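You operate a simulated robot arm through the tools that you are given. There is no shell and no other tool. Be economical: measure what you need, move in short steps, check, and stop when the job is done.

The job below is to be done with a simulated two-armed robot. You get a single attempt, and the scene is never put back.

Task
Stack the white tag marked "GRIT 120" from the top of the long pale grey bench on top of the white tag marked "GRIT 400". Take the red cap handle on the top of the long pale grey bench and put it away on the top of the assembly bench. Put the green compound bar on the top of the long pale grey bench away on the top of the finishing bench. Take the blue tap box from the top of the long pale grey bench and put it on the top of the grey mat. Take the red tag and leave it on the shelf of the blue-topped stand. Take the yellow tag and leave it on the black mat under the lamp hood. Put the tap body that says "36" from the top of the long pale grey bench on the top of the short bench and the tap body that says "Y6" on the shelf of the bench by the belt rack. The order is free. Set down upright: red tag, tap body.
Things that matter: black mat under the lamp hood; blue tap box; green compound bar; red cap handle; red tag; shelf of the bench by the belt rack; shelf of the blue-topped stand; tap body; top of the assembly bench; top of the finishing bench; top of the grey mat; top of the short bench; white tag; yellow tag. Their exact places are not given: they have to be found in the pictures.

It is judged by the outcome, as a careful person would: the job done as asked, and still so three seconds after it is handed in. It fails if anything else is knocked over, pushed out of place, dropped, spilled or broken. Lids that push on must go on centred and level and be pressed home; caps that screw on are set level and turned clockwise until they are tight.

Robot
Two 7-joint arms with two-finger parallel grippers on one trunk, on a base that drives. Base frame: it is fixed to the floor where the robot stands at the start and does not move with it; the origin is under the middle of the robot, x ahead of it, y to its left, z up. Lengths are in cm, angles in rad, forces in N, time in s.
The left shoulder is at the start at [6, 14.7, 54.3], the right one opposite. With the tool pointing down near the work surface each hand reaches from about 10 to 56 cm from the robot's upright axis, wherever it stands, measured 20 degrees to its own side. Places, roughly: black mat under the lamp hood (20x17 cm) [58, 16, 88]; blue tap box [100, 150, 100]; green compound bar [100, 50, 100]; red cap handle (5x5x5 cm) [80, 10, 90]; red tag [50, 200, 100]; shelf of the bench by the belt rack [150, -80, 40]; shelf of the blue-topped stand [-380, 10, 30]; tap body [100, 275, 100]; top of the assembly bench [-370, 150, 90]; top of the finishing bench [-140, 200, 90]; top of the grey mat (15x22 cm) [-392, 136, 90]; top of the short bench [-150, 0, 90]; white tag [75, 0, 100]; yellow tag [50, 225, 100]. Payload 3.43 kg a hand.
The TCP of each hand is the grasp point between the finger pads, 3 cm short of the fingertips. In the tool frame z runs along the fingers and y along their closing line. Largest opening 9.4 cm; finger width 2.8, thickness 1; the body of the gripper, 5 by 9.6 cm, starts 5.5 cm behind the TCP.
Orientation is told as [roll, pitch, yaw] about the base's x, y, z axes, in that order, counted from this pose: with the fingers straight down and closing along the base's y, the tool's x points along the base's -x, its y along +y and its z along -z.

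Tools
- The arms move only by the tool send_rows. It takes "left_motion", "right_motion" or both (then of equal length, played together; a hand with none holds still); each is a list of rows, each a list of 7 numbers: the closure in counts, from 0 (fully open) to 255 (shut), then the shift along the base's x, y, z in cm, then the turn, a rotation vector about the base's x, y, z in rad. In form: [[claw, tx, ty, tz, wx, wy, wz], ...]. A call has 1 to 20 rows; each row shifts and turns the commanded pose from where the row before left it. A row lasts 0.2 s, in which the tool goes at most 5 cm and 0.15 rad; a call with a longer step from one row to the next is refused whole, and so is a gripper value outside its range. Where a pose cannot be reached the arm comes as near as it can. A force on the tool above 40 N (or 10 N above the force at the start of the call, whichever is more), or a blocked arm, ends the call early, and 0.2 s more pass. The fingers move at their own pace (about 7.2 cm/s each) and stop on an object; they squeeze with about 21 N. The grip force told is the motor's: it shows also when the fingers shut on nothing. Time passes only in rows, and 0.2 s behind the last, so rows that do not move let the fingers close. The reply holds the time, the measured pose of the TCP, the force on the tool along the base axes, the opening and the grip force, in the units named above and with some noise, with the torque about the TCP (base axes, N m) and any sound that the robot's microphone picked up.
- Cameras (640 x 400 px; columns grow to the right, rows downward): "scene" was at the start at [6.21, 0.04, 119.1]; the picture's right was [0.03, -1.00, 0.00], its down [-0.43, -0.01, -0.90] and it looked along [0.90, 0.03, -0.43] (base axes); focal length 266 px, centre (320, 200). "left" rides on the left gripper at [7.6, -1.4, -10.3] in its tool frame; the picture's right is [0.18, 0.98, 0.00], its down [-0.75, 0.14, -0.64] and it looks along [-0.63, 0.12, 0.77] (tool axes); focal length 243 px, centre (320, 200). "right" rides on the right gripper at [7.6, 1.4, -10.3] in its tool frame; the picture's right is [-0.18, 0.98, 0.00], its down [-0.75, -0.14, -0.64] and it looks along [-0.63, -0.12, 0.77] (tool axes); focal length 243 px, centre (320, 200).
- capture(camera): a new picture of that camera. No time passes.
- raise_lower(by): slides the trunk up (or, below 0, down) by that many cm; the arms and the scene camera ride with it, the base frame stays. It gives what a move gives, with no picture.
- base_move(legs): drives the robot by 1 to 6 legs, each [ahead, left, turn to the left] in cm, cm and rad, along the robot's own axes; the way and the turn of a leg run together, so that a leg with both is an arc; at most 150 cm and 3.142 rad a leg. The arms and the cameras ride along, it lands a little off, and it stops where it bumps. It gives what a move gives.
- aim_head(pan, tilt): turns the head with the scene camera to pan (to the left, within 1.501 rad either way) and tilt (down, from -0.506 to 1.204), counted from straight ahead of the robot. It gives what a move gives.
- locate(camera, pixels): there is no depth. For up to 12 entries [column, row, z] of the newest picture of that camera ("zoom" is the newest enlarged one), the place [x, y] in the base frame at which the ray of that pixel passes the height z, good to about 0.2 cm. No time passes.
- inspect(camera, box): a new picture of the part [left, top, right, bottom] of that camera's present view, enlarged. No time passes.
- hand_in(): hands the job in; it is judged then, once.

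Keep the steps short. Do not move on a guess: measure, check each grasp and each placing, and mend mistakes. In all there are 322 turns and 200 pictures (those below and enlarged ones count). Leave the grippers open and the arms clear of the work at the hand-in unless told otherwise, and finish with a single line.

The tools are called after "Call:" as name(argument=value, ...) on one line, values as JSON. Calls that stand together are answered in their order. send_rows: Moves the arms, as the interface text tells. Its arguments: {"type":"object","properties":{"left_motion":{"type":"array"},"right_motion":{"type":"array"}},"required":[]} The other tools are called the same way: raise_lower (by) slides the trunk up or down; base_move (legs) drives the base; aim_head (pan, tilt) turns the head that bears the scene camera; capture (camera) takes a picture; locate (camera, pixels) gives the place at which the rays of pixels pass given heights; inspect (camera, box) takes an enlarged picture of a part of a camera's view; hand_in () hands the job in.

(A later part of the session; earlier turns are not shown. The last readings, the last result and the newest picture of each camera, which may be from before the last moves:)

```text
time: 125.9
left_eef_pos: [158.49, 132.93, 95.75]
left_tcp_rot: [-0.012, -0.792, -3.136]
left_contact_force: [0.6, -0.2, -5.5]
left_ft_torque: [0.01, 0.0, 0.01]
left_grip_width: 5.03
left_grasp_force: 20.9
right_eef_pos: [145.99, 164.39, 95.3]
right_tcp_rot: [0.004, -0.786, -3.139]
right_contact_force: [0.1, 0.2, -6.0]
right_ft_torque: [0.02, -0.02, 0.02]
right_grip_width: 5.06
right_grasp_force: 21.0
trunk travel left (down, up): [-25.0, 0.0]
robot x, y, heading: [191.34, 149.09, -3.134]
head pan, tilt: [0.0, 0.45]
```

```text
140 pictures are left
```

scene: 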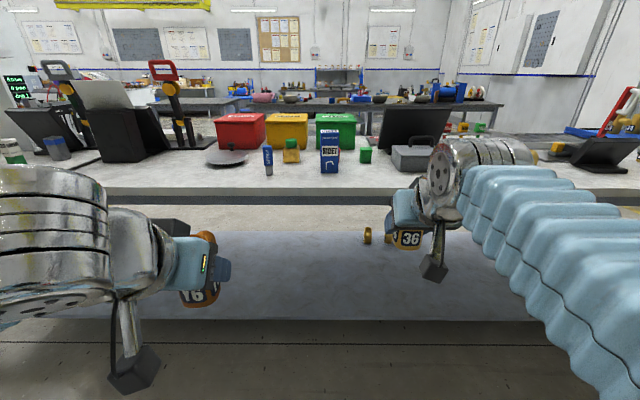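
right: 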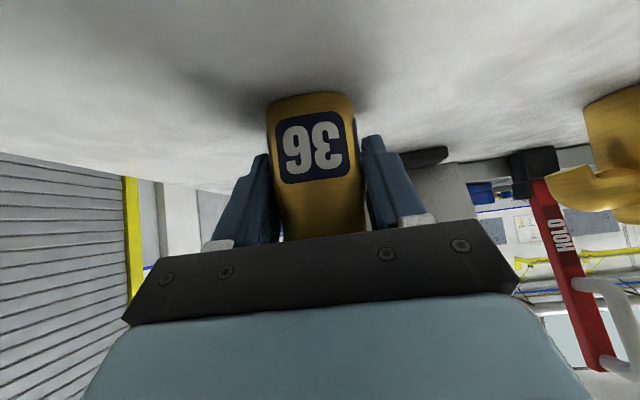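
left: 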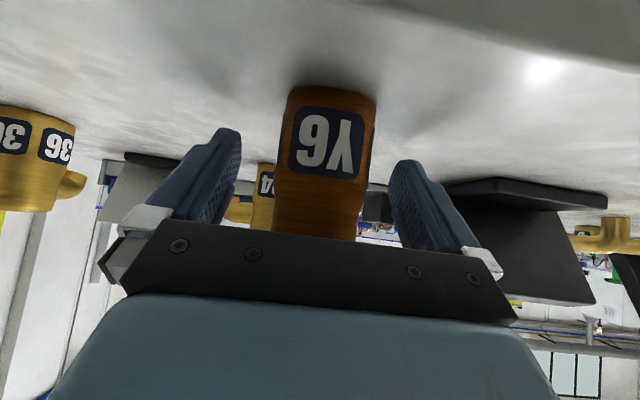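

Zoom on the middle of the bench.

Call:
inspect(camera="scene", box=[190, 90, 440, 200])

Call:
inspect(camera="scene", box=[0, 60, 210, 190])

```text
2.56 times, centred on (315, 145) of scene
```

zoom: 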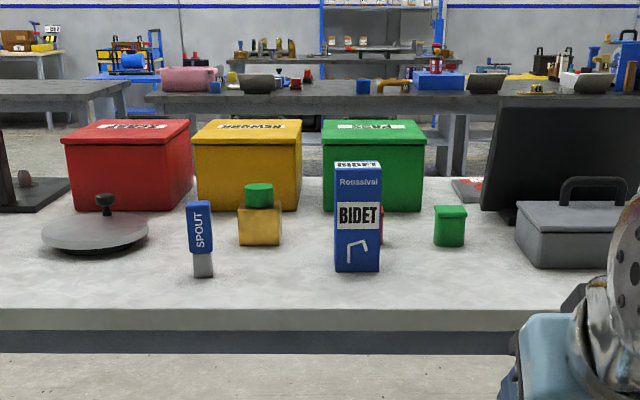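

```text
3.05 times, centred on (105, 125) of scene
```

zoom: 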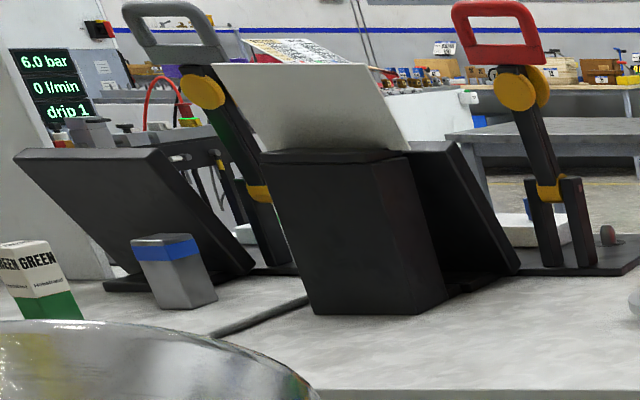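

Blue tap box = "BIDET" box; green compound bar = "GREEN" block near y≈50. Record the box position; drive on to y≈50.

Call:
locate(camera="scene", pixels=[[329, 173, 88], [320, 172.5, 88], [338.5, 173, 88], [330, 154, 102]])

Call:
base_move(legs=[[0, 95, 0]])

Call:
capture(camera="scene")

Call:
aim_head(pan=0.9, tilt=0.45)

Call:
capture(camera="scene")

```text
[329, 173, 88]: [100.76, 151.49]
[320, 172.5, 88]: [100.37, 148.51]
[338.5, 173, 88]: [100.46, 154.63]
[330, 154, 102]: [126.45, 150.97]
```

```text
time: 130.8
left_eef_pos: [158.84, 38.3, 95.71]
left_tcp_rot: [-0.011, -0.795, 3.14]
left_contact_force: [-0.3, -0.3, -6.2]
left_ft_torque: [-0.01, -0.03, 0.02]
left_grip_width: 5.07
left_grasp_force: 21.1
right_eef_pos: [146.48, 69.81, 95.46]
right_tcp_rot: [0.004, -0.785, 3.137]
right_contact_force: [0.1, 0.2, -5.9]
right_ft_torque: [-0.01, -0.04, 0.02]
right_grip_width: 5.02
right_grasp_force: 21.2
trunk travel left (down, up): [-25.0, 0.0]
robot x, y, heading: [192.23, 54.85, 3.142]
head pan, tilt: [0.0, 0.45]
```

```text
137 pictures are left
```

scene: 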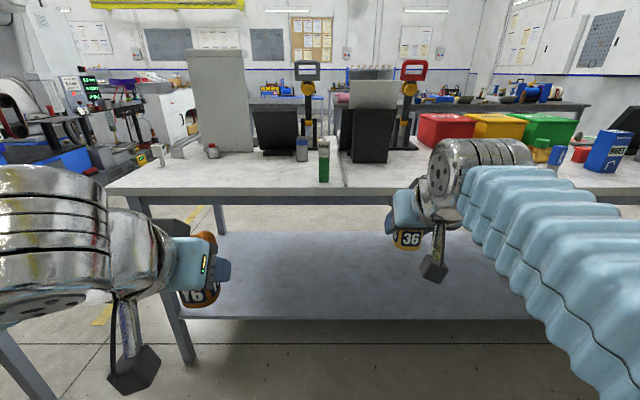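

```text
time: 132.0
left_eef_pos: [158.67, 38.36, 95.81]
left_tcp_rot: [-0.013, -0.795, 3.14]
left_contact_force: [0.5, 0.1, -6.3]
left_ft_torque: [-0.02, 0.0, 0.0]
left_grip_width: 5.06
left_grasp_force: 20.9
right_eef_pos: [146.48, 69.97, 95.34]
right_tcp_rot: [0.003, -0.785, 3.139]
right_contact_force: [-0.1, -0.3, -5.4]
right_ft_torque: [0.02, -0.04, 0.0]
right_grip_width: 5.03
right_grasp_force: 20.8
trunk travel left (down, up): [-25.0, 0.0]
robot x, y, heading: [192.52, 54.57, 3.142]
head pan, tilt: [0.901, 0.45]
```

```text
136 pictures are left
```

scene: 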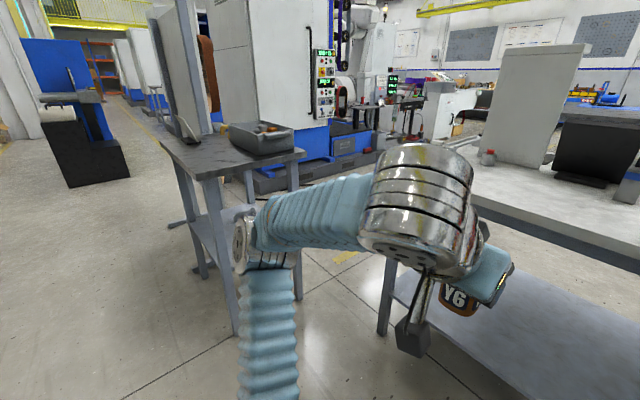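

Turn left to face the belt-rack bench; first zoom at the red object near px (213,152).

Call:
aim_head(pan=0.1, tilt=0.45)

Call:
inspect(camera="scene", box=[160, 110, 420, 210])

Call:
base_move(legs=[[0, 0, 1.57]])

Call:
aim_head(pan=0.0, tilt=0.6)

Call:
capture(camera="scene")

```text
time: 133.2
left_eef_pos: [158.8, 38.27, 95.8]
left_tcp_rot: [-0.01, -0.794, 3.139]
left_contact_force: [0.4, -0.9, -5.8]
left_ft_torque: [-0.02, -0.06, -0.02]
left_grip_width: 5.04
left_grasp_force: 21.4
right_eef_pos: [146.4, 69.88, 95.41]
right_tcp_rot: [0.003, -0.785, 3.138]
right_contact_force: [0.4, -0.5, -6.1]
right_ft_torque: [0.02, -0.05, 0.01]
right_grip_width: 5.02
right_grasp_force: 20.6
trunk travel left (down, up): [-25.0, 0.0]
robot x, y, heading: [192.19, 54.53, 3.14]
head pan, tilt: [0.099, 0.45]
```

```text
2.46 times, centred on (290, 160) of scene
```

zoom: 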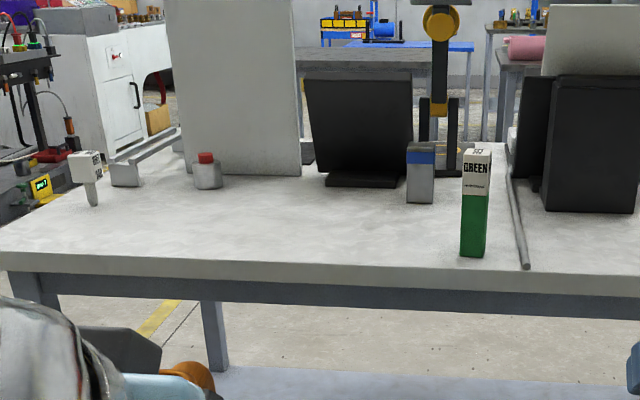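

```text
time: 137.4
left_eef_pos: [208.44, 21.0, 95.72]
left_tcp_rot: [-0.012, -0.794, -1.572]
left_contact_force: [-0.1, -0.5, -6.1]
left_ft_torque: [0.05, 0.02, -0.04]
left_grip_width: 5.08
left_grasp_force: 20.6
right_eef_pos: [176.87, 8.75, 95.36]
right_tcp_rot: [0.003, -0.785, -1.572]
right_contact_force: [0.0, -0.2, -6.2]
right_ft_torque: [0.0, -0.01, 0.01]
right_grip_width: 5.05
right_grasp_force: 21.0
trunk travel left (down, up): [-25.0, 0.0]
robot x, y, heading: [192.18, 54.27, -1.573]
head pan, tilt: [0.099, 0.45]
```

```text
time: 138.1
left_eef_pos: [208.41, 21.13, 95.73]
left_tcp_rot: [-0.012, -0.794, -1.572]
left_contact_force: [0.9, -0.2, -6.7]
left_ft_torque: [0.04, 0.02, 0.0]
left_grip_width: 5.03
left_grasp_force: 21.1
right_eef_pos: [176.86, 8.76, 95.37]
right_tcp_rot: [0.004, -0.784, -1.572]
right_contact_force: [-0.2, -0.1, -6.1]
right_ft_torque: [0.04, -0.01, -0.01]
right_grip_width: 5.02
right_grasp_force: 20.8
trunk travel left (down, up): [-25.0, 0.0]
robot x, y, heading: [192.08, 54.4, -1.566]
head pan, tilt: [0.0, 0.6]
```

```text
134 pictures are left
```

scene: 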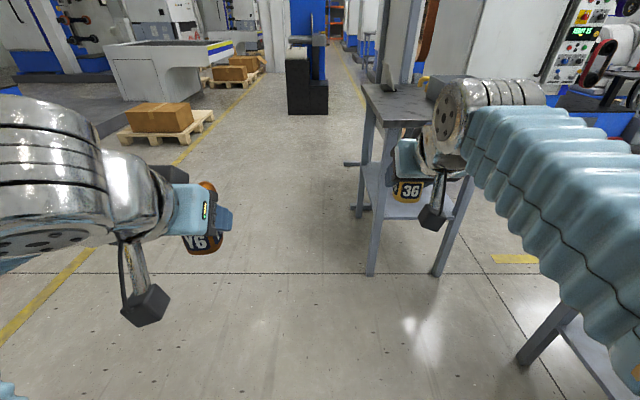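

Measure the small bench: legs on the floor, and the shelf.

Call:
locate(camera="scene", pixels=[[370, 275, 0], [436, 275, 0], [358, 212, 0], [378, 218, 40], [451, 217, 40], [362, 165, 40], [405, 123, 78], [365, 85, 78]])

Call:
inspect(camera="scene", box=[330, 60, 500, 290])

```text
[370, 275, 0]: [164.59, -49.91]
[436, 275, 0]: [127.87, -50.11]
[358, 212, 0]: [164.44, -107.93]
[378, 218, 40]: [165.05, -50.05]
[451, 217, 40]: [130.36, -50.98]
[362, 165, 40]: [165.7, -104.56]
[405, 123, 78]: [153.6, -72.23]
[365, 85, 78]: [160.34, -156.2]
```

```text
1.74 times, centred on (415, 175) of scene
```

zoom: 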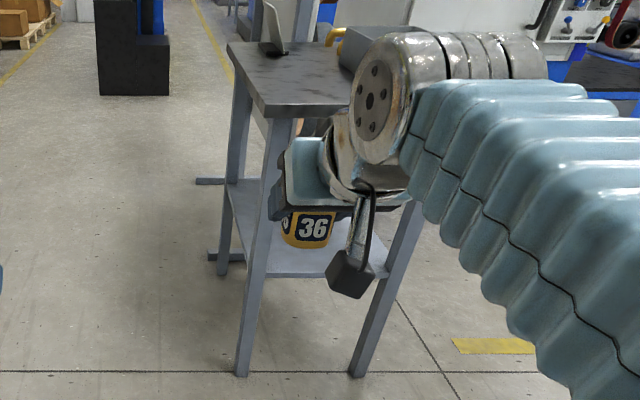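

Shelf at z≈40, x 128–165, y −50..−108. I'll approach from its open long side (+x): turn right, back off, and move left.

Call:
base_move(legs=[[0, 0, -1.57], [-25, 0, 0], [0, 113, 0]])

Call:
aim_head(pan=0.0, tilt=0.8)

Call:
capture(camera="scene")

```text
time: 149.1
left_eef_pos: [183.93, -75.49, 95.7]
left_tcp_rot: [-0.013, -0.793, -3.139]
left_contact_force: [0.0, -1.3, -6.8]
left_ft_torque: [0.03, -0.02, 0.01]
left_grip_width: 5.07
left_grasp_force: 20.8
right_eef_pos: [171.39, -43.91, 95.38]
right_tcp_rot: [0.004, -0.785, -3.142]
right_contact_force: [0.1, -0.8, -6.8]
right_ft_torque: [0.0, -0.08, 0.02]
right_grip_width: 5.03
right_grasp_force: 21.0
trunk travel left (down, up): [-25.0, 0.0]
robot x, y, heading: [216.86, -59.17, -3.139]
head pan, tilt: [0.0, 0.6]
```

```text
time: 149.9
left_eef_pos: [183.76, -75.44, 95.83]
left_tcp_rot: [-0.011, -0.794, -3.139]
left_contact_force: [0.2, 0.0, -6.5]
left_ft_torque: [0.02, -0.04, 0.01]
left_grip_width: 5.05
left_grasp_force: 21.2
right_eef_pos: [171.31, -44.02, 95.32]
right_tcp_rot: [0.004, -0.783, -3.142]
right_contact_force: [0.0, -0.6, -5.8]
right_ft_torque: [-0.03, -0.05, -0.04]
right_grip_width: 5.03
right_grasp_force: 21.0
trunk travel left (down, up): [-25.0, 0.0]
robot x, y, heading: [217.24, -59.15, -3.138]
head pan, tilt: [0.0, 0.799]
```

```text
132 pictures are left
```

scene: 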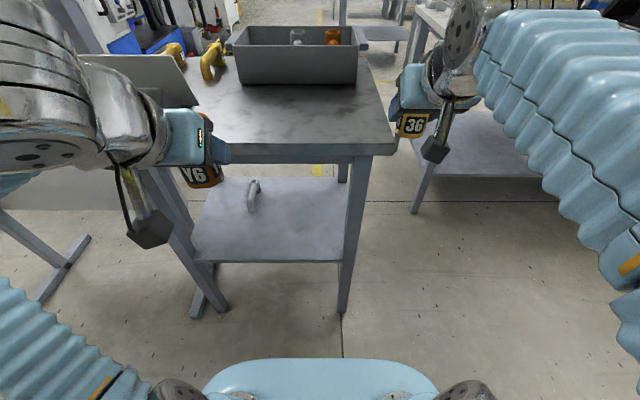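

Shelf has one item at px (254,195). Measure free shelf space.

Call:
locate(camera="scene", pixels=[[195, 258, 40], [342, 260, 40], [253, 212, 40], [347, 178, 40], [395, 150, 82], [220, 158, 82], [300, 235, 40], [340, 313, 0], [192, 315, 0]])

```text
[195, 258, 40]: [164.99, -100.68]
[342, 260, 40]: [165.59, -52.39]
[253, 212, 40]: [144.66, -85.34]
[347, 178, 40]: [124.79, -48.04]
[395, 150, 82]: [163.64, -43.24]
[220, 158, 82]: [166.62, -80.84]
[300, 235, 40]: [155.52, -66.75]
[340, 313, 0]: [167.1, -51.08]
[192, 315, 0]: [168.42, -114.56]
```

Place at (156, −67). Move the right hand clear outward, shift the base right 6, lower the trunk 25.

Call:
send_rows(right_motion=[[255, 0, 4, 0, 0, 0, 0], [255, 0, 4, 0, 0, 0, 0], [255, 0, 4, 0, 0, 0, 0], [255, 0, 3, 0, 0, 0, 0]])

Call:
base_move(legs=[[0, -6, 0]])

Call:
raise_lower(by=-25)

Call:
send_rows(left_motion=[[255, 0, 0, -4, 0, 0, 0], [255, 0, 0, -4, 0, 0, 0], [255, 0, 0, -4, 0, 0, 0], [255, 0, 0, -4, 0, 0, 0], [255, 0, 0, -4, 0, 0, 0], [255, 0, 0, -3, 0, 0, 0]])

Call:
capture(camera="scene")

```text
time: 150.9
left_eef_pos: [183.74, -75.51, 95.79]
left_tcp_rot: [-0.012, -0.795, -3.141]
left_contact_force: [0.2, 0.2, -6.8]
left_ft_torque: [0.0, -0.06, 0.02]
left_grip_width: 5.03
left_grasp_force: 21.2
right_eef_pos: [171.49, -29.0, 95.35]
right_tcp_rot: [0.004, -0.787, -3.142]
right_contact_force: [0.2, 0.5, -5.9]
right_ft_torque: [-0.01, -0.07, 0.06]
right_grip_width: 5.0
right_grasp_force: 21.0
trunk travel left (down, up): [-25.0, 0.0]
robot x, y, heading: [217.08, -59.19, -3.143]
head pan, tilt: [0.0, 0.799]
```

```text
time: 151.8
left_eef_pos: [183.85, -69.51, 95.91]
left_tcp_rot: [-0.012, -0.795, -3.141]
left_contact_force: [0.2, 0.1, -6.3]
left_ft_torque: [0.02, -0.04, 0.03]
left_grip_width: 5.03
left_grasp_force: 20.9
right_eef_pos: [171.31, -23.01, 95.4]
right_tcp_rot: [0.002, -0.785, -3.141]
right_contact_force: [-0.1, -0.4, -6.3]
right_ft_torque: [0.01, -0.03, 0.0]
right_grip_width: 5.04
right_grasp_force: 21.0
trunk travel left (down, up): [-25.0, 0.0]
robot x, y, heading: [217.04, -53.12, -3.138]
head pan, tilt: [0.0, 0.799]
```

```text
time: 154.4
left_eef_pos: [183.81, -69.46, 70.81]
left_tcp_rot: [-0.012, -0.794, -3.14]
left_contact_force: [0.8, 0.5, -6.7]
left_ft_torque: [0.01, -0.08, 0.01]
left_grip_width: 5.02
left_grasp_force: 21.4
right_eef_pos: [171.48, -23.01, 70.31]
right_tcp_rot: [0.005, -0.781, -3.142]
right_contact_force: [-1.3, -0.6, -5.9]
right_ft_torque: [0.02, -0.03, 0.02]
right_grip_width: 5.02
right_grasp_force: 21.1
trunk travel left (down, up): [0.0, 25.0]
robot x, y, heading: [217.01, -53.16, -3.14]
head pan, tilt: [0.0, 0.799]
```

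```text
time: 155.8
left_eef_pos: [181.54, -68.78, 50.89]
left_tcp_rot: [-0.011, -0.793, -3.139]
left_contact_force: [-0.4, -0.3, -5.5]
left_ft_torque: [0.0, -0.02, 0.0]
left_grip_width: 5.02
left_grasp_force: 20.9
left hand out of reach, approached as far as the arm can: row 5, 6
right_eef_pos: [171.43, -23.06, 70.25]
right_tcp_rot: [0.004, -0.784, -3.144]
right_contact_force: [0.0, -0.2, -5.6]
right_ft_torque: [0.01, -0.04, 0.02]
right_grip_width: 5.04
right_grasp_force: 21.4
trunk travel left (down, up): [0.0, 25.0]
robot x, y, heading: [216.96, -53.16, -3.137]
head pan, tilt: [0.0, 0.799]
```

```text
131 pictures are left
```

scene: 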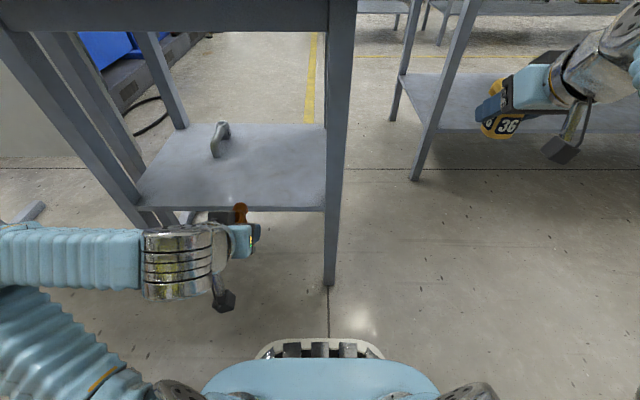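

Drive ahead 12, then extend the left arm onto the shelf.

Call:
base_move(legs=[[12, 0, 0]])

Call:
send_rows(left_motion=[[255, -4, 0.4, 0, 0, 0, 0], [255, -4, 0.4, 0, 0, 0, 0], [255, -4, 0.4, -1, 0, 0, 0], [255, -1.5, 0, -2, 0, 0, 0]])

Call:
capture(camera="left")

Call:
inspect(camera="scene", box=[130, 90, 400, 290])

```text
time: 157.1
left_eef_pos: [169.65, -68.87, 50.89]
left_tcp_rot: [-0.013, -0.792, -3.141]
left_contact_force: [0.2, -0.6, -6.8]
left_ft_torque: [-0.01, -0.07, 0.01]
left_grip_width: 5.04
left_grasp_force: 21.0
right_eef_pos: [159.56, -22.94, 70.35]
right_tcp_rot: [0.003, -0.783, 3.14]
right_contact_force: [-0.5, 0.0, -6.7]
right_ft_torque: [0.03, -0.06, -0.01]
right_grip_width: 5.04
right_grasp_force: 21.0
trunk travel left (down, up): [0.0, 25.0]
robot x, y, heading: [204.93, -53.47, -3.136]
head pan, tilt: [0.0, 0.799]
```

```text
time: 158.1
left_eef_pos: [156.05, -67.63, 47.81]
left_tcp_rot: [-0.012, -0.793, -3.14]
left_contact_force: [-0.2, -0.3, -6.2]
left_ft_torque: [-0.05, -0.07, 0.0]
left_grip_width: 5.02
left_grasp_force: 20.8
right_eef_pos: [159.56, -22.99, 70.28]
right_tcp_rot: [0.003, -0.785, 3.139]
right_contact_force: [-1.2, 0.3, -5.2]
right_ft_torque: [0.02, -0.05, 0.0]
right_grip_width: 5.04
right_grasp_force: 21.0
trunk travel left (down, up): [0.0, 25.0]
robot x, y, heading: [204.73, -53.38, -3.139]
head pan, tilt: [0.0, 0.799]
```

```text
130 pictures are left
```

left: 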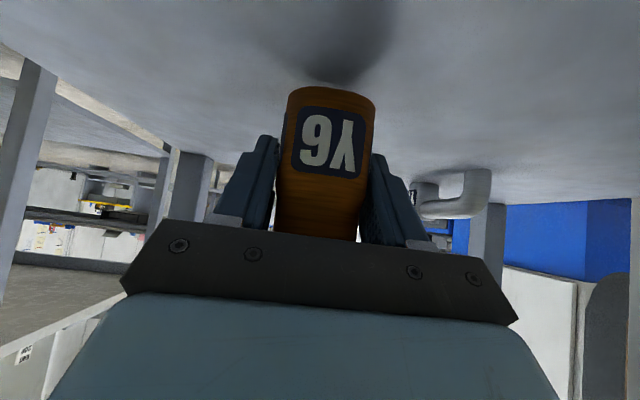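

```text
2.00 times, centred on (265, 190) of scene
```

zoom: 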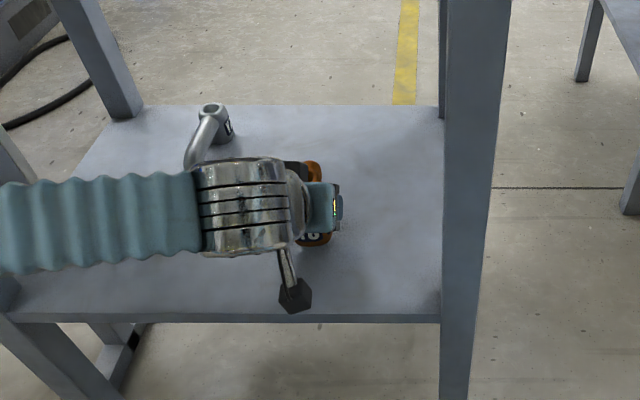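

Over the shelf. Lower slowly until contact.

Call:
send_rows(left_motion=[[255, 0, 0, -1, 0, 0, 0], [255, 0, 0, -1, 0, 0, 0], [255, 0, 0, -0.5, 0, 0, 0], [255, 0, 0, -0.4, 0, 0, 0], [255, 0, 0, -0.3, 0, 0, 0], [255, 0, 0, -0.3, 0, 0, 0]])

Call:
capture(camera="left")

```text
time: 159.3
left_eef_pos: [155.91, -67.52, 45.24]
left_tcp_rot: [-0.01, -0.809, 3.142]
left_contact_force: [3.7, -0.5, 19.3]
left_ft_torque: [-0.09, -0.21, 0.06]
left_grip_width: 5.01
left_grasp_force: 20.9
right_eef_pos: [159.63, -22.95, 70.28]
right_tcp_rot: [0.008, -0.785, 3.138]
right_contact_force: [0.2, 0.4, -6.8]
right_ft_torque: [0.02, -0.05, -0.01]
right_grip_width: 5.08
right_grasp_force: 21.0
trunk travel left (down, up): [0.0, 25.0]
robot x, y, heading: [205.21, -53.52, -3.137]
head pan, tilt: [0.0, 0.799]
stopped in row 6 (left hand): the force on the tool passed its limit at 46 N (the readings are from after the stop); the commanded pose is now the measured one
```

```text
128 pictures are left
```

left: 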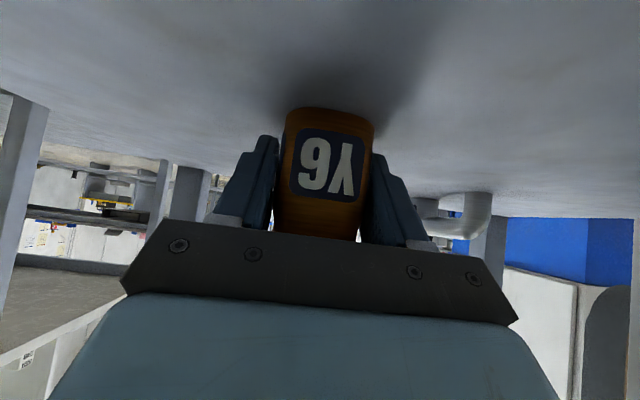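

Contact at z 45.2. Relieve slightly, open, withdraw backwards.

Call:
send_rows(left_motion=[[255, 0, 0, 0.2, 0, 0, 0], [150, 0, 0, 0, 0, 0, 0], [60, 0, 0, 0, 0, 0, 0], [0, 0, 0, 0, 0, 0, 0], [0, 2, 0, 0.7, 0, 0, 0], [0, 3, 0, 1, 0, 0, 0], [0, 4, 0, 1, 0, 0, 0], [0, 4, 0, 1, 0, 0, 0]])

Call:
capture(camera="left")

```text
time: 161.1
left_eef_pos: [168.42, -67.31, 49.71]
left_tcp_rot: [-0.011, -0.8, -3.139]
left_contact_force: [0.4, 0.7, 0.8]
left_ft_torque: [-0.02, 0.03, 0.0]
left_grip_width: 9.4
left_grasp_force: 0.0
left hand out of reach, approached as far as the arm can: row 8
right_eef_pos: [159.31, -22.94, 70.33]
right_tcp_rot: [0.004, -0.785, 3.139]
right_contact_force: [0.1, -1.2, -6.9]
right_ft_torque: [-0.02, -0.05, 0.01]
right_grip_width: 5.06
right_grasp_force: 21.5
trunk travel left (down, up): [0.0, 25.0]
robot x, y, heading: [205.09, -53.56, -3.136]
head pan, tilt: [0.0, 0.799]
```

```text
127 pictures are left
```

left: 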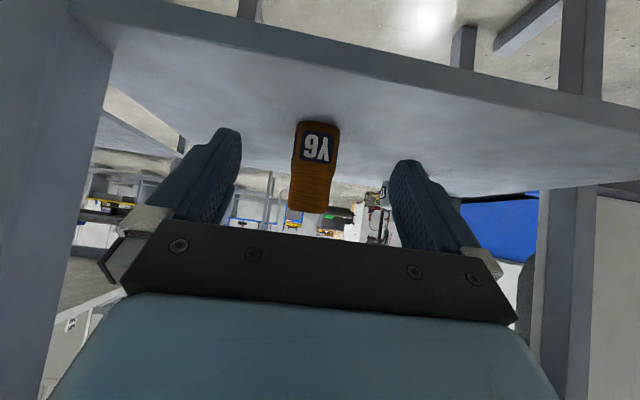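

Y6 stands upright on the shelf. Back off, raise the trunk and hands, and drive to the green bar.

Call:
base_move(legs=[[-18, 0, 0]])

Call:
raise_lower(by=25)

Call:
send_rows(left_motion=[[0, 0, 0, 4, 0, 0, 0], [0, 0, 0, 4, 0, 0, 0], [0, 0, 0, 4, 0, 0, 0], [0, 0, 0, 4, 0, 0, 0], [0, 0, 0, 4, 0, 0, 0]])

Call:
base_move(legs=[[0, -120, 0]])

Call:
aim_head(pan=0.1, tilt=0.5)

Call:
capture(camera="scene")

```text
time: 162.6
left_eef_pos: [186.4, -67.21, 49.76]
left_tcp_rot: [-0.009, -0.8, -3.141]
left_contact_force: [-0.1, 1.0, -0.5]
left_ft_torque: [0.02, -0.02, 0.02]
left_grip_width: 9.39
left_grasp_force: 0.1
right_eef_pos: [177.62, -23.07, 70.24]
right_tcp_rot: [0.003, -0.784, -3.141]
right_contact_force: [0.0, -0.6, -5.9]
right_ft_torque: [-0.01, -0.03, 0.03]
right_grip_width: 5.04
right_grasp_force: 21.1
trunk travel left (down, up): [0.0, 25.0]
robot x, y, heading: [222.99, -53.1, -3.132]
head pan, tilt: [0.0, 0.799]
```

```text
time: 165.2
left_eef_pos: [186.48, -67.29, 74.83]
left_tcp_rot: [-0.01, -0.801, -3.139]
left_contact_force: [-0.3, -0.1, 0.3]
left_ft_torque: [-0.03, 0.03, 0.0]
left_grip_width: 9.39
left_grasp_force: 0.0
right_eef_pos: [177.49, -22.99, 95.27]
right_tcp_rot: [0.005, -0.783, -3.142]
right_contact_force: [0.2, 0.8, -6.2]
right_ft_torque: [0.0, -0.03, 0.02]
right_grip_width: 5.05
right_grasp_force: 21.4
trunk travel left (down, up): [-25.0, 0.0]
robot x, y, heading: [223.24, -53.12, -3.138]
head pan, tilt: [0.0, 0.799]
```

```text
time: 166.4
left_eef_pos: [186.52, -67.42, 94.8]
left_tcp_rot: [-0.009, -0.799, -3.14]
left_contact_force: [-0.1, 0.6, 0.5]
left_ft_torque: [0.04, 0.02, 0.0]
left_grip_width: 9.42
left_grasp_force: 0.0
right_eef_pos: [177.6, -22.93, 95.33]
right_tcp_rot: [0.005, -0.783, -3.141]
right_contact_force: [-0.1, -0.4, -6.2]
right_ft_torque: [-0.02, -0.04, 0.04]
right_grip_width: 5.04
right_grasp_force: 21.2
trunk travel left (down, up): [-25.0, 0.0]
robot x, y, heading: [223.32, -53.57, -3.137]
head pan, tilt: [0.0, 0.799]
```

```text
time: 172.5
left_eef_pos: [185.65, 52.5, 94.89]
left_tcp_rot: [-0.009, -0.801, -3.134]
left_contact_force: [0.5, -0.5, 0.4]
left_ft_torque: [-0.01, 0.01, 0.01]
left_grip_width: 9.37
left_grasp_force: 0.1
right_eef_pos: [176.53, 96.74, 95.41]
right_tcp_rot: [0.004, -0.784, -3.136]
right_contact_force: [0.0, 0.2, -6.8]
right_ft_torque: [-0.02, -0.05, -0.05]
right_grip_width: 5.02
right_grasp_force: 21.1
trunk travel left (down, up): [-25.0, 0.0]
robot x, y, heading: [222.38, 66.68, -3.129]
head pan, tilt: [0.0, 0.799]
```

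```text
time: 173.3
left_eef_pos: [185.68, 52.46, 94.86]
left_tcp_rot: [-0.012, -0.799, -3.133]
left_contact_force: [0.8, 0.4, -0.2]
left_ft_torque: [0.0, 0.03, 0.0]
left_grip_width: 9.41
left_grasp_force: 0.1
right_eef_pos: [176.53, 96.82, 95.22]
right_tcp_rot: [0.007, -0.782, -3.137]
right_contact_force: [0.5, -0.1, -5.9]
right_ft_torque: [0.01, -0.04, 0.0]
right_grip_width: 5.04
right_grasp_force: 20.9
trunk travel left (down, up): [-25.0, 0.0]
robot x, y, heading: [222.22, 66.58, -3.134]
head pan, tilt: [0.099, 0.499]
```

```text
126 pictures are left
```

scene: 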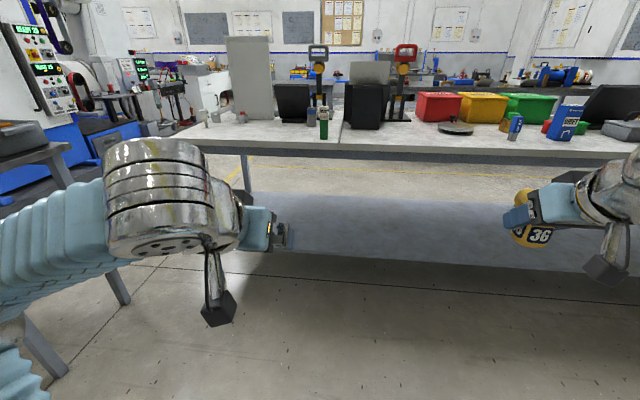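

Call:
locate(camera="scene", pixels=[[323, 139, 88], [184, 140, 88]])

Call:
base_move(legs=[[50, 0, 0]])

Call:
capture(camera="scene")

```text
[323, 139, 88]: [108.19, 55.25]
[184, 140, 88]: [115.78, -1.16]
```

```text
time: 176.2
left_eef_pos: [135.11, 52.18, 94.82]
left_tcp_rot: [-0.011, -0.801, -3.136]
left_contact_force: [-0.5, -0.1, 1.0]
left_ft_torque: [0.01, 0.0, 0.01]
left_grip_width: 9.4
left_grasp_force: 0.1
right_eef_pos: [126.11, 96.65, 95.24]
right_tcp_rot: [0.007, -0.784, -3.137]
right_contact_force: [0.0, -0.1, -6.3]
right_ft_torque: [-0.04, -0.05, 0.01]
right_grip_width: 5.03
right_grasp_force: 20.9
trunk travel left (down, up): [-25.0, 0.0]
robot x, y, heading: [172.06, 66.36, -3.138]
head pan, tilt: [0.099, 0.499]
```

```text
125 pictures are left
```

scene: 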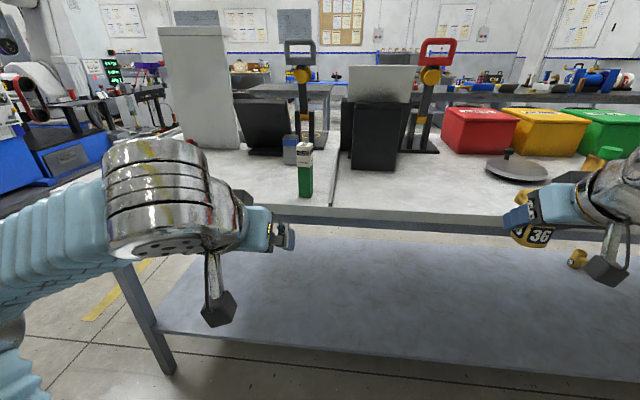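

Call:
inspect(camera="scene", box=[260, 120, 380, 220])

Call:
locate(camera="zoom", pixels=[[215, 310, 88], [285, 310, 88], [255, 316, 88], [200, 305, 88], [400, 340, 88]])

```text
4.00 times, centred on (320, 170) of scene
```

zoom: 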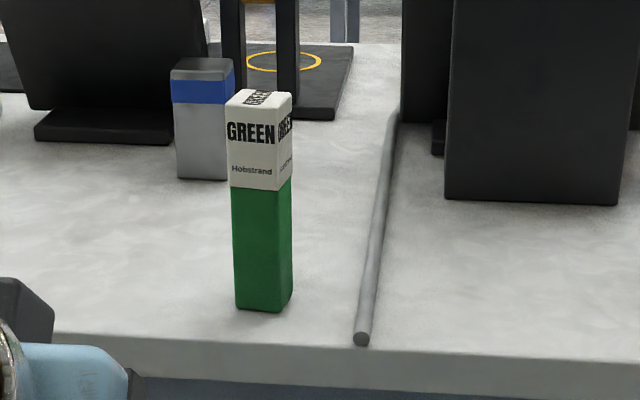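

```text
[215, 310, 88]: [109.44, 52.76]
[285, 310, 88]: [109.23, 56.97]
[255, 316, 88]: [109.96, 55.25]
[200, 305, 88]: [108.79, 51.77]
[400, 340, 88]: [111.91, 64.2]
```

Bar at about (108, 55.5). Pull the right hand back 6 cm, drive 10 ahead, lining up the left.

Call:
send_rows(right_motion=[[255, 3, 0, 0, 0, 0, 0], [255, 3, 0, 0, 0, 0, 0]], left_motion=[[0, 0, 1.7, 0, 0, 0, 0], [0, 0, 1.7, 0, 0, 0, 0]])

Call:
base_move(legs=[[10, 0, 0]])

Call:
capture(camera="left")

Call:
inspect(camera="scene", box=[210, 110, 370, 230])

```text
time: 176.8
left_eef_pos: [135.22, 55.6, 94.79]
left_tcp_rot: [-0.01, -0.798, -3.136]
left_contact_force: [-0.3, 0.1, -0.3]
left_ft_torque: [0.05, 0.02, -0.03]
left_grip_width: 9.41
left_grasp_force: 0.0
right_eef_pos: [132.28, 96.37, 95.22]
right_tcp_rot: [0.002, -0.783, -3.137]
right_contact_force: [0.2, -0.4, -6.0]
right_ft_torque: [0.0, -0.06, -0.02]
right_grip_width: 5.06
right_grasp_force: 21.3
trunk travel left (down, up): [-25.0, 0.0]
robot x, y, heading: [171.76, 66.28, -3.138]
head pan, tilt: [0.099, 0.499]
```

```text
time: 178.0
left_eef_pos: [125.13, 55.52, 94.75]
left_tcp_rot: [-0.011, -0.801, -3.136]
left_contact_force: [0.2, -0.2, 0.0]
left_ft_torque: [-0.02, -0.02, 0.0]
left_grip_width: 9.38
left_grasp_force: 0.1
right_eef_pos: [122.08, 96.3, 95.2]
right_tcp_rot: [0.006, -0.784, -3.139]
right_contact_force: [0.3, -0.4, -6.0]
right_ft_torque: [-0.01, -0.04, 0.01]
right_grip_width: 5.04
right_grasp_force: 20.3
trunk travel left (down, up): [-25.0, 0.0]
robot x, y, heading: [161.66, 66.37, -3.135]
head pan, tilt: [0.099, 0.499]
```

```text
123 pictures are left
```

left: 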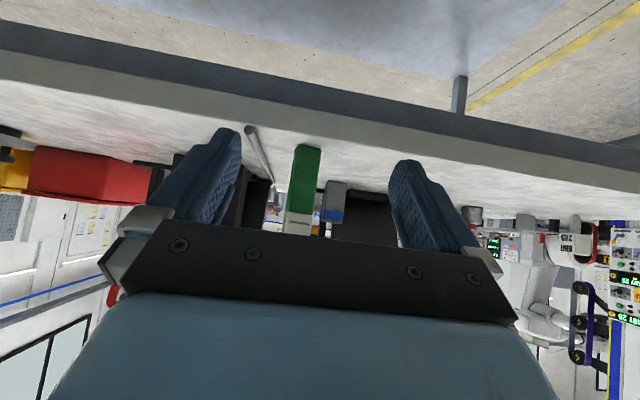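

```text
3.33 times, centred on (290, 170) of scene
```

zoom: 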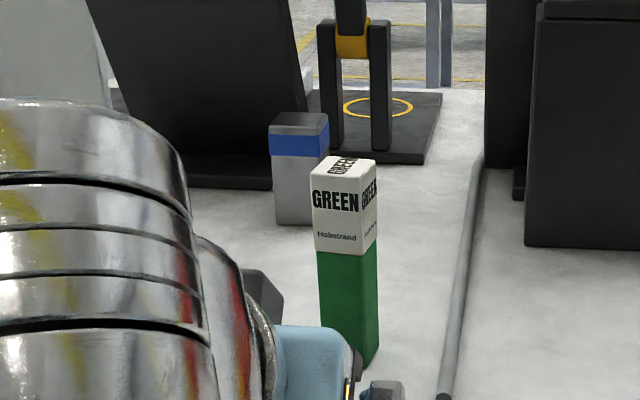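

Call:
locate(camera="zoom", pixels=[[345, 168, 101], [345, 168, 100], [345, 168, 102], [362, 370, 88], [378, 345, 88]])

```text
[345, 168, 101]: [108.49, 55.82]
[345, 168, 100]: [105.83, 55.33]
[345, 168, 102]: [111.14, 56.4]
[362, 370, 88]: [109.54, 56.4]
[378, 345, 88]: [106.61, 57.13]
```

Bar is turned ~0.23 rad; rotate the hand to match, rise 2, and advance.

Call:
send_rows(left_motion=[[0, -2, -0.5, 1, 0, 0, -0.11], [0, -3, -0.5, 1, 0, 0, -0.11], [0, -4, 0.3, 0, 0, 0, 0], [0, -4, 0.5, 0, 0, 0, 0], [0, -3.8, 0.4, 0, 0, 0, 0]])

Call:
capture(camera="left")

```text
time: 179.2
left_eef_pos: [108.36, 55.71, 96.78]
left_tcp_rot: [-0.009, -0.799, 2.927]
left_contact_force: [-0.7, -1.0, -0.1]
left_ft_torque: [-0.02, -0.02, 0.0]
left_grip_width: 9.4
left_grasp_force: 0.0
right_eef_pos: [122.1, 96.41, 95.22]
right_tcp_rot: [0.006, -0.784, -3.137]
right_contact_force: [0.0, 0.5, -6.0]
right_ft_torque: [0.01, -0.07, 0.02]
right_grip_width: 5.05
right_grasp_force: 21.3
trunk travel left (down, up): [-25.0, 0.0]
robot x, y, heading: [161.7, 66.31, -3.134]
head pan, tilt: [0.099, 0.499]
```

```text
121 pictures are left
```

left: 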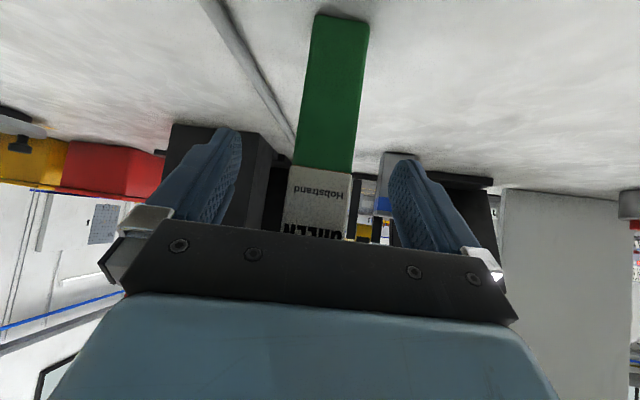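

Centred. Close, lift 3.5, retract.

Call:
send_rows(left_motion=[[120, 0, 0, 0, 0, 0, 0], [220, 0, 0, 0, 0, 0, 0], [255, 0, 0, 0, 0, 0, 0], [255, 0, 0, 0, 0, 0, 0], [255, 0, 0, 0, 0, 0, 0], [255, 0, 0, 1.5, 0, 0, 0], [255, 2, -0.4, 2, 0, 0, 0], [255, 4, -0.8, 0, 0, 0, 0], [255, 4, -0.8, 0, 0, 0, 0], [255, 4, -0.8, 0, 0, 0, 0]])

Call:
capture(camera="scene")

```text
time: 181.4
left_eef_pos: [122.4, 52.75, 100.24]
left_tcp_rot: [-0.012, -0.8, 2.928]
left_contact_force: [-0.4, 0.8, -1.9]
left_ft_torque: [0.03, 0.01, 0.01]
left_grip_width: 3.52
left_grasp_force: 20.6
right_eef_pos: [122.13, 96.38, 95.08]
right_tcp_rot: [0.005, -0.784, -3.139]
right_contact_force: [-0.8, 0.1, -6.0]
right_ft_torque: [0.02, -0.05, 0.01]
right_grip_width: 5.02
right_grasp_force: 20.7
trunk travel left (down, up): [-25.0, 0.0]
robot x, y, heading: [161.53, 66.08, -3.13]
head pan, tilt: [0.099, 0.499]
```

```text
120 pictures are left
```

scene: 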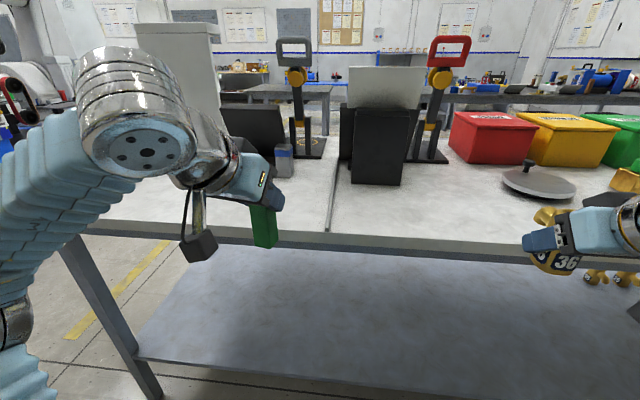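

Bar held. Go back and round the left end of the long bench to the aisle.

Call:
base_move(legs=[[-30, 0, 0], [0, -150, 0], [0, -150, 0], [120, 0, 0], [90, 0, 0]])

Call:
aim_head(pan=0.5, tilt=0.4)

Call:
capture(camera="scene")

```text
time: 207.4
left_eef_pos: [-61.7, 348.39, 100.35]
left_tcp_rot: [-0.009, -0.801, 2.939]
left_contact_force: [-0.2, -0.3, -2.2]
left_ft_torque: [-0.02, -0.01, 0.0]
left_grip_width: 3.52
left_grasp_force: 20.9
right_eef_pos: [-62.5, 391.8, 95.23]
right_tcp_rot: [0.006, -0.783, -3.127]
right_contact_force: [-0.2, 0.5, -6.5]
right_ft_torque: [0.0, -0.07, 0.03]
right_grip_width: 5.04
right_grasp_force: 21.0
trunk travel left (down, up): [-25.0, 0.0]
robot x, y, heading: [-22.6, 362.5, -3.127]
head pan, tilt: [0.099, 0.499]
```

```text
time: 208.3
left_eef_pos: [-61.82, 348.31, 100.35]
left_tcp_rot: [-0.011, -0.8, 2.938]
left_contact_force: [0.9, -0.9, -1.7]
left_ft_torque: [-0.02, -0.05, -0.04]
left_grip_width: 3.52
left_grasp_force: 21.0
right_eef_pos: [-62.48, 392.01, 95.2]
right_tcp_rot: [0.006, -0.786, -3.127]
right_contact_force: [-0.5, -0.1, -6.0]
right_ft_torque: [-0.02, -0.01, -0.04]
right_grip_width: 5.02
right_grasp_force: 21.1
trunk travel left (down, up): [-25.0, 0.0]
robot x, y, heading: [-22.12, 362.03, -3.127]
head pan, tilt: [0.499, 0.4]
```

```text
119 pictures are left
```

scene: 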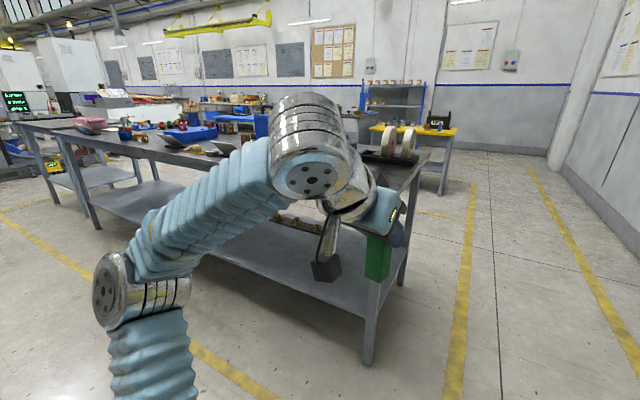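

Call:
locate(camera="scene", pixels=[[367, 362, 0], [95, 228, 0], [400, 285, 0]])

Call:
base_move(legs=[[0, 120, 0]])

Call:
aim_head(pan=0.0, tilt=0.45)

Call:
capture(camera="scene")

```text
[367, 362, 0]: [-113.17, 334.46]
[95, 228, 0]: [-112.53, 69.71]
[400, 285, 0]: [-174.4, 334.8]
```

```text
time: 214.4
left_eef_pos: [-60.23, 227.69, 100.33]
left_tcp_rot: [-0.011, -0.8, 2.928]
left_contact_force: [0.4, 0.0, -1.8]
left_ft_torque: [-0.01, -0.02, -0.01]
left_grip_width: 3.53
left_grasp_force: 21.2
right_eef_pos: [-60.65, 271.19, 95.13]
right_tcp_rot: [0.005, -0.783, -3.139]
right_contact_force: [-1.2, -0.9, -5.8]
right_ft_torque: [0.02, -0.02, -0.01]
right_grip_width: 5.06
right_grasp_force: 20.8
trunk travel left (down, up): [-25.0, 0.0]
robot x, y, heading: [-20.87, 241.17, -3.134]
head pan, tilt: [0.499, 0.4]
```

```text
time: 215.4
left_eef_pos: [-60.35, 227.74, 100.43]
left_tcp_rot: [-0.011, -0.799, 2.925]
left_contact_force: [0.4, -0.8, -1.5]
left_ft_torque: [-0.01, -0.01, -0.02]
left_grip_width: 3.54
left_grasp_force: 20.9
right_eef_pos: [-60.64, 271.23, 95.16]
right_tcp_rot: [0.003, -0.783, -3.136]
right_contact_force: [0.0, -0.9, -6.3]
right_ft_torque: [0.01, -0.02, 0.04]
right_grip_width: 5.04
right_grasp_force: 21.2
trunk travel left (down, up): [-25.0, 0.0]
robot x, y, heading: [-20.83, 241.45, -3.134]
head pan, tilt: [0.0, 0.45]
```

```text
118 pictures are left
```

scene: 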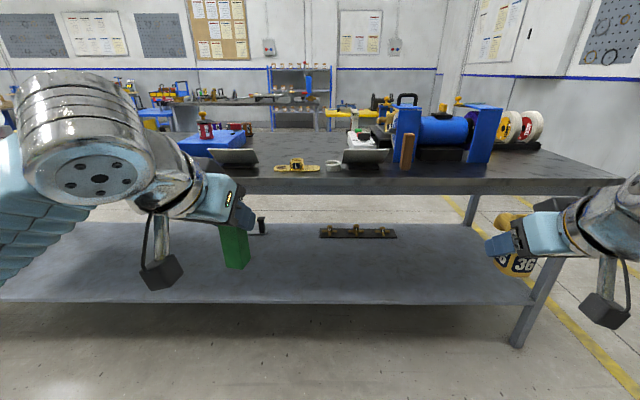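

Call:
inspect(camera="scene", box=[140, 100, 480, 210])

Call:
locate(camera="scene", pixels=[[320, 180, 88], [620, 183, 88], [297, 172, 88], [340, 165, 88], [230, 163, 88], [520, 345, 0]])

```text
1.88 times, centred on (310, 155) of scene
```

zoom: 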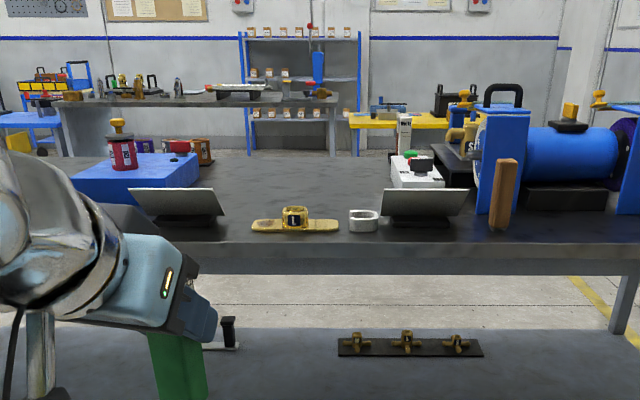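

```text
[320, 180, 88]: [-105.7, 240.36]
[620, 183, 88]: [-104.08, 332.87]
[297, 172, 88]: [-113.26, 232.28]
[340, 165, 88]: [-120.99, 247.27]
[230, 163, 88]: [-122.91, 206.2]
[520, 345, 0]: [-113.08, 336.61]
```

Front is crowded here. Move 60 further left to find a free spot.

Call:
base_move(legs=[[0, 65, 0]])

Call:
capture(camera="scene")

```text
time: 219.0
left_eef_pos: [-59.94, 162.8, 100.36]
left_tcp_rot: [-0.01, -0.8, 2.927]
left_contact_force: [-0.3, -0.3, -1.1]
left_ft_torque: [-0.02, 0.03, -0.02]
left_grip_width: 3.52
left_grasp_force: 21.1
right_eef_pos: [-60.14, 206.41, 95.14]
right_tcp_rot: [0.003, -0.783, -3.139]
right_contact_force: [1.0, 0.1, -6.6]
right_ft_torque: [-0.03, -0.06, 0.02]
right_grip_width: 5.05
right_grasp_force: 20.5
trunk travel left (down, up): [-25.0, 0.0]
robot x, y, heading: [-20.19, 175.93, -3.137]
head pan, tilt: [0.0, 0.45]
```

```text
116 pictures are left
```

scene: 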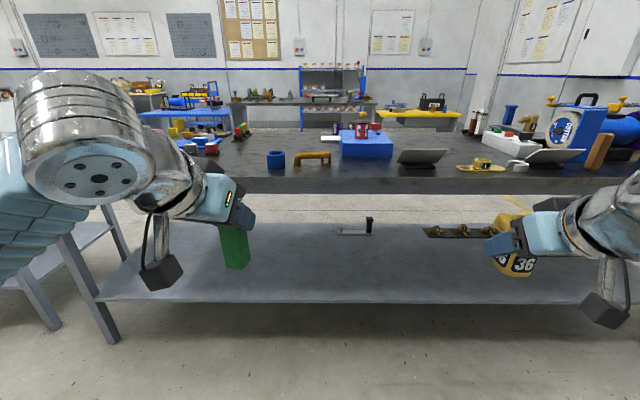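

Call:
inspect(camera="scene", box=[190, 110, 470, 210])

Call:
locate(camera="scene", pixels=[[235, 160, 88], [276, 167, 88], [310, 165, 88], [345, 158, 88], [400, 165, 88], [320, 178, 88], [250, 150, 88]])

```text
2.29 times, centred on (330, 160) of scene
```

zoom: 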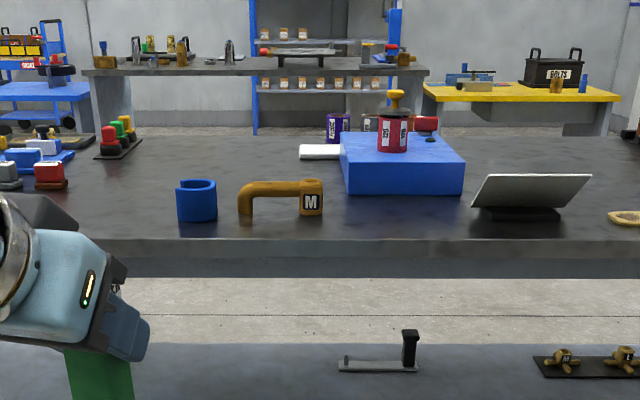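

```text
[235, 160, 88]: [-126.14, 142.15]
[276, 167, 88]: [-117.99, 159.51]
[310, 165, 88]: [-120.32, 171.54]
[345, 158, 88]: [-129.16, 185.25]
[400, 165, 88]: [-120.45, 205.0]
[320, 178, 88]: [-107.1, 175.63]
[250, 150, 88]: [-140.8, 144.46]
```

Free spot at about (−117, 147). Retract the right hand a little, drive to it.

Call:
send_rows(right_motion=[[255, 2.5, 1, 0, 0, 0, 0], [255, 2.5, 1, 0, 0, 0, 0]])

Call:
base_move(legs=[[0, 16, 0], [44, 0, 0]])

Call:
aim_head(pan=0.2, tilt=0.7)

Call:
capture(camera="scene")

```text
time: 219.6
left_eef_pos: [-59.85, 162.82, 100.35]
left_tcp_rot: [-0.01, -0.801, 2.928]
left_contact_force: [-0.7, 0.5, -1.8]
left_ft_torque: [-0.02, 0.01, -0.04]
left_grip_width: 3.54
left_grasp_force: 21.1
right_eef_pos: [-60.07, 206.24, 95.07]
right_tcp_rot: [0.005, -0.783, -3.139]
right_contact_force: [0.0, -0.3, -6.4]
right_ft_torque: [0.0, -0.02, -0.01]
right_grip_width: 5.06
right_grasp_force: 21.2
right hand out of reach, approached as far as the arm can: row 1, 2
trunk travel left (down, up): [-25.0, 0.0]
robot x, y, heading: [-20.28, 176.57, -3.132]
head pan, tilt: [0.0, 0.45]
```

```text
time: 223.3
left_eef_pos: [-103.47, 146.22, 100.2]
left_tcp_rot: [-0.012, -0.8, 2.929]
left_contact_force: [0.5, -0.7, -1.6]
left_ft_torque: [0.01, 0.04, -0.04]
left_grip_width: 3.51
left_grasp_force: 21.4
right_eef_pos: [-103.82, 189.73, 95.31]
right_tcp_rot: [0.004, -0.784, -3.135]
right_contact_force: [-0.4, 0.7, -5.3]
right_ft_torque: [-0.03, 0.0, -0.02]
right_grip_width: 5.03
right_grasp_force: 21.0
trunk travel left (down, up): [-25.0, 0.0]
robot x, y, heading: [-64.1, 159.86, -3.129]
head pan, tilt: [0.0, 0.45]
```

```text
time: 224.0
left_eef_pos: [-103.57, 146.14, 100.33]
left_tcp_rot: [-0.009, -0.799, 2.929]
left_contact_force: [-0.1, -0.5, -1.1]
left_ft_torque: [0.0, -0.01, 0.0]
left_grip_width: 3.52
left_grasp_force: 20.7
right_eef_pos: [-103.87, 189.64, 95.15]
right_tcp_rot: [0.006, -0.781, -3.134]
right_contact_force: [-1.3, 0.0, -6.0]
right_ft_torque: [-0.01, -0.03, -0.03]
right_grip_width: 5.04
right_grasp_force: 20.9
trunk travel left (down, up): [-25.0, 0.0]
robot x, y, heading: [-64.08, 159.89, -3.133]
head pan, tilt: [0.201, 0.7]
```

```text
114 pictures are left
```

scene: 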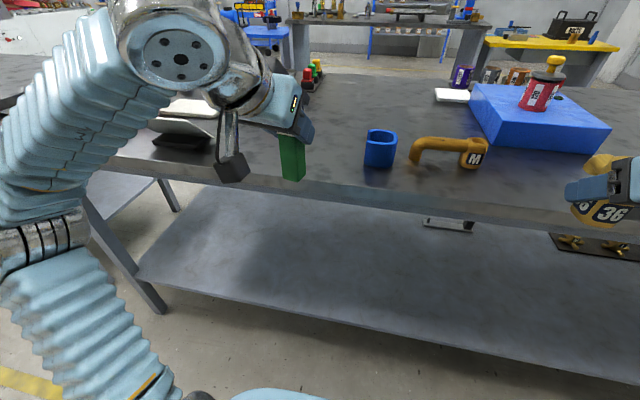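

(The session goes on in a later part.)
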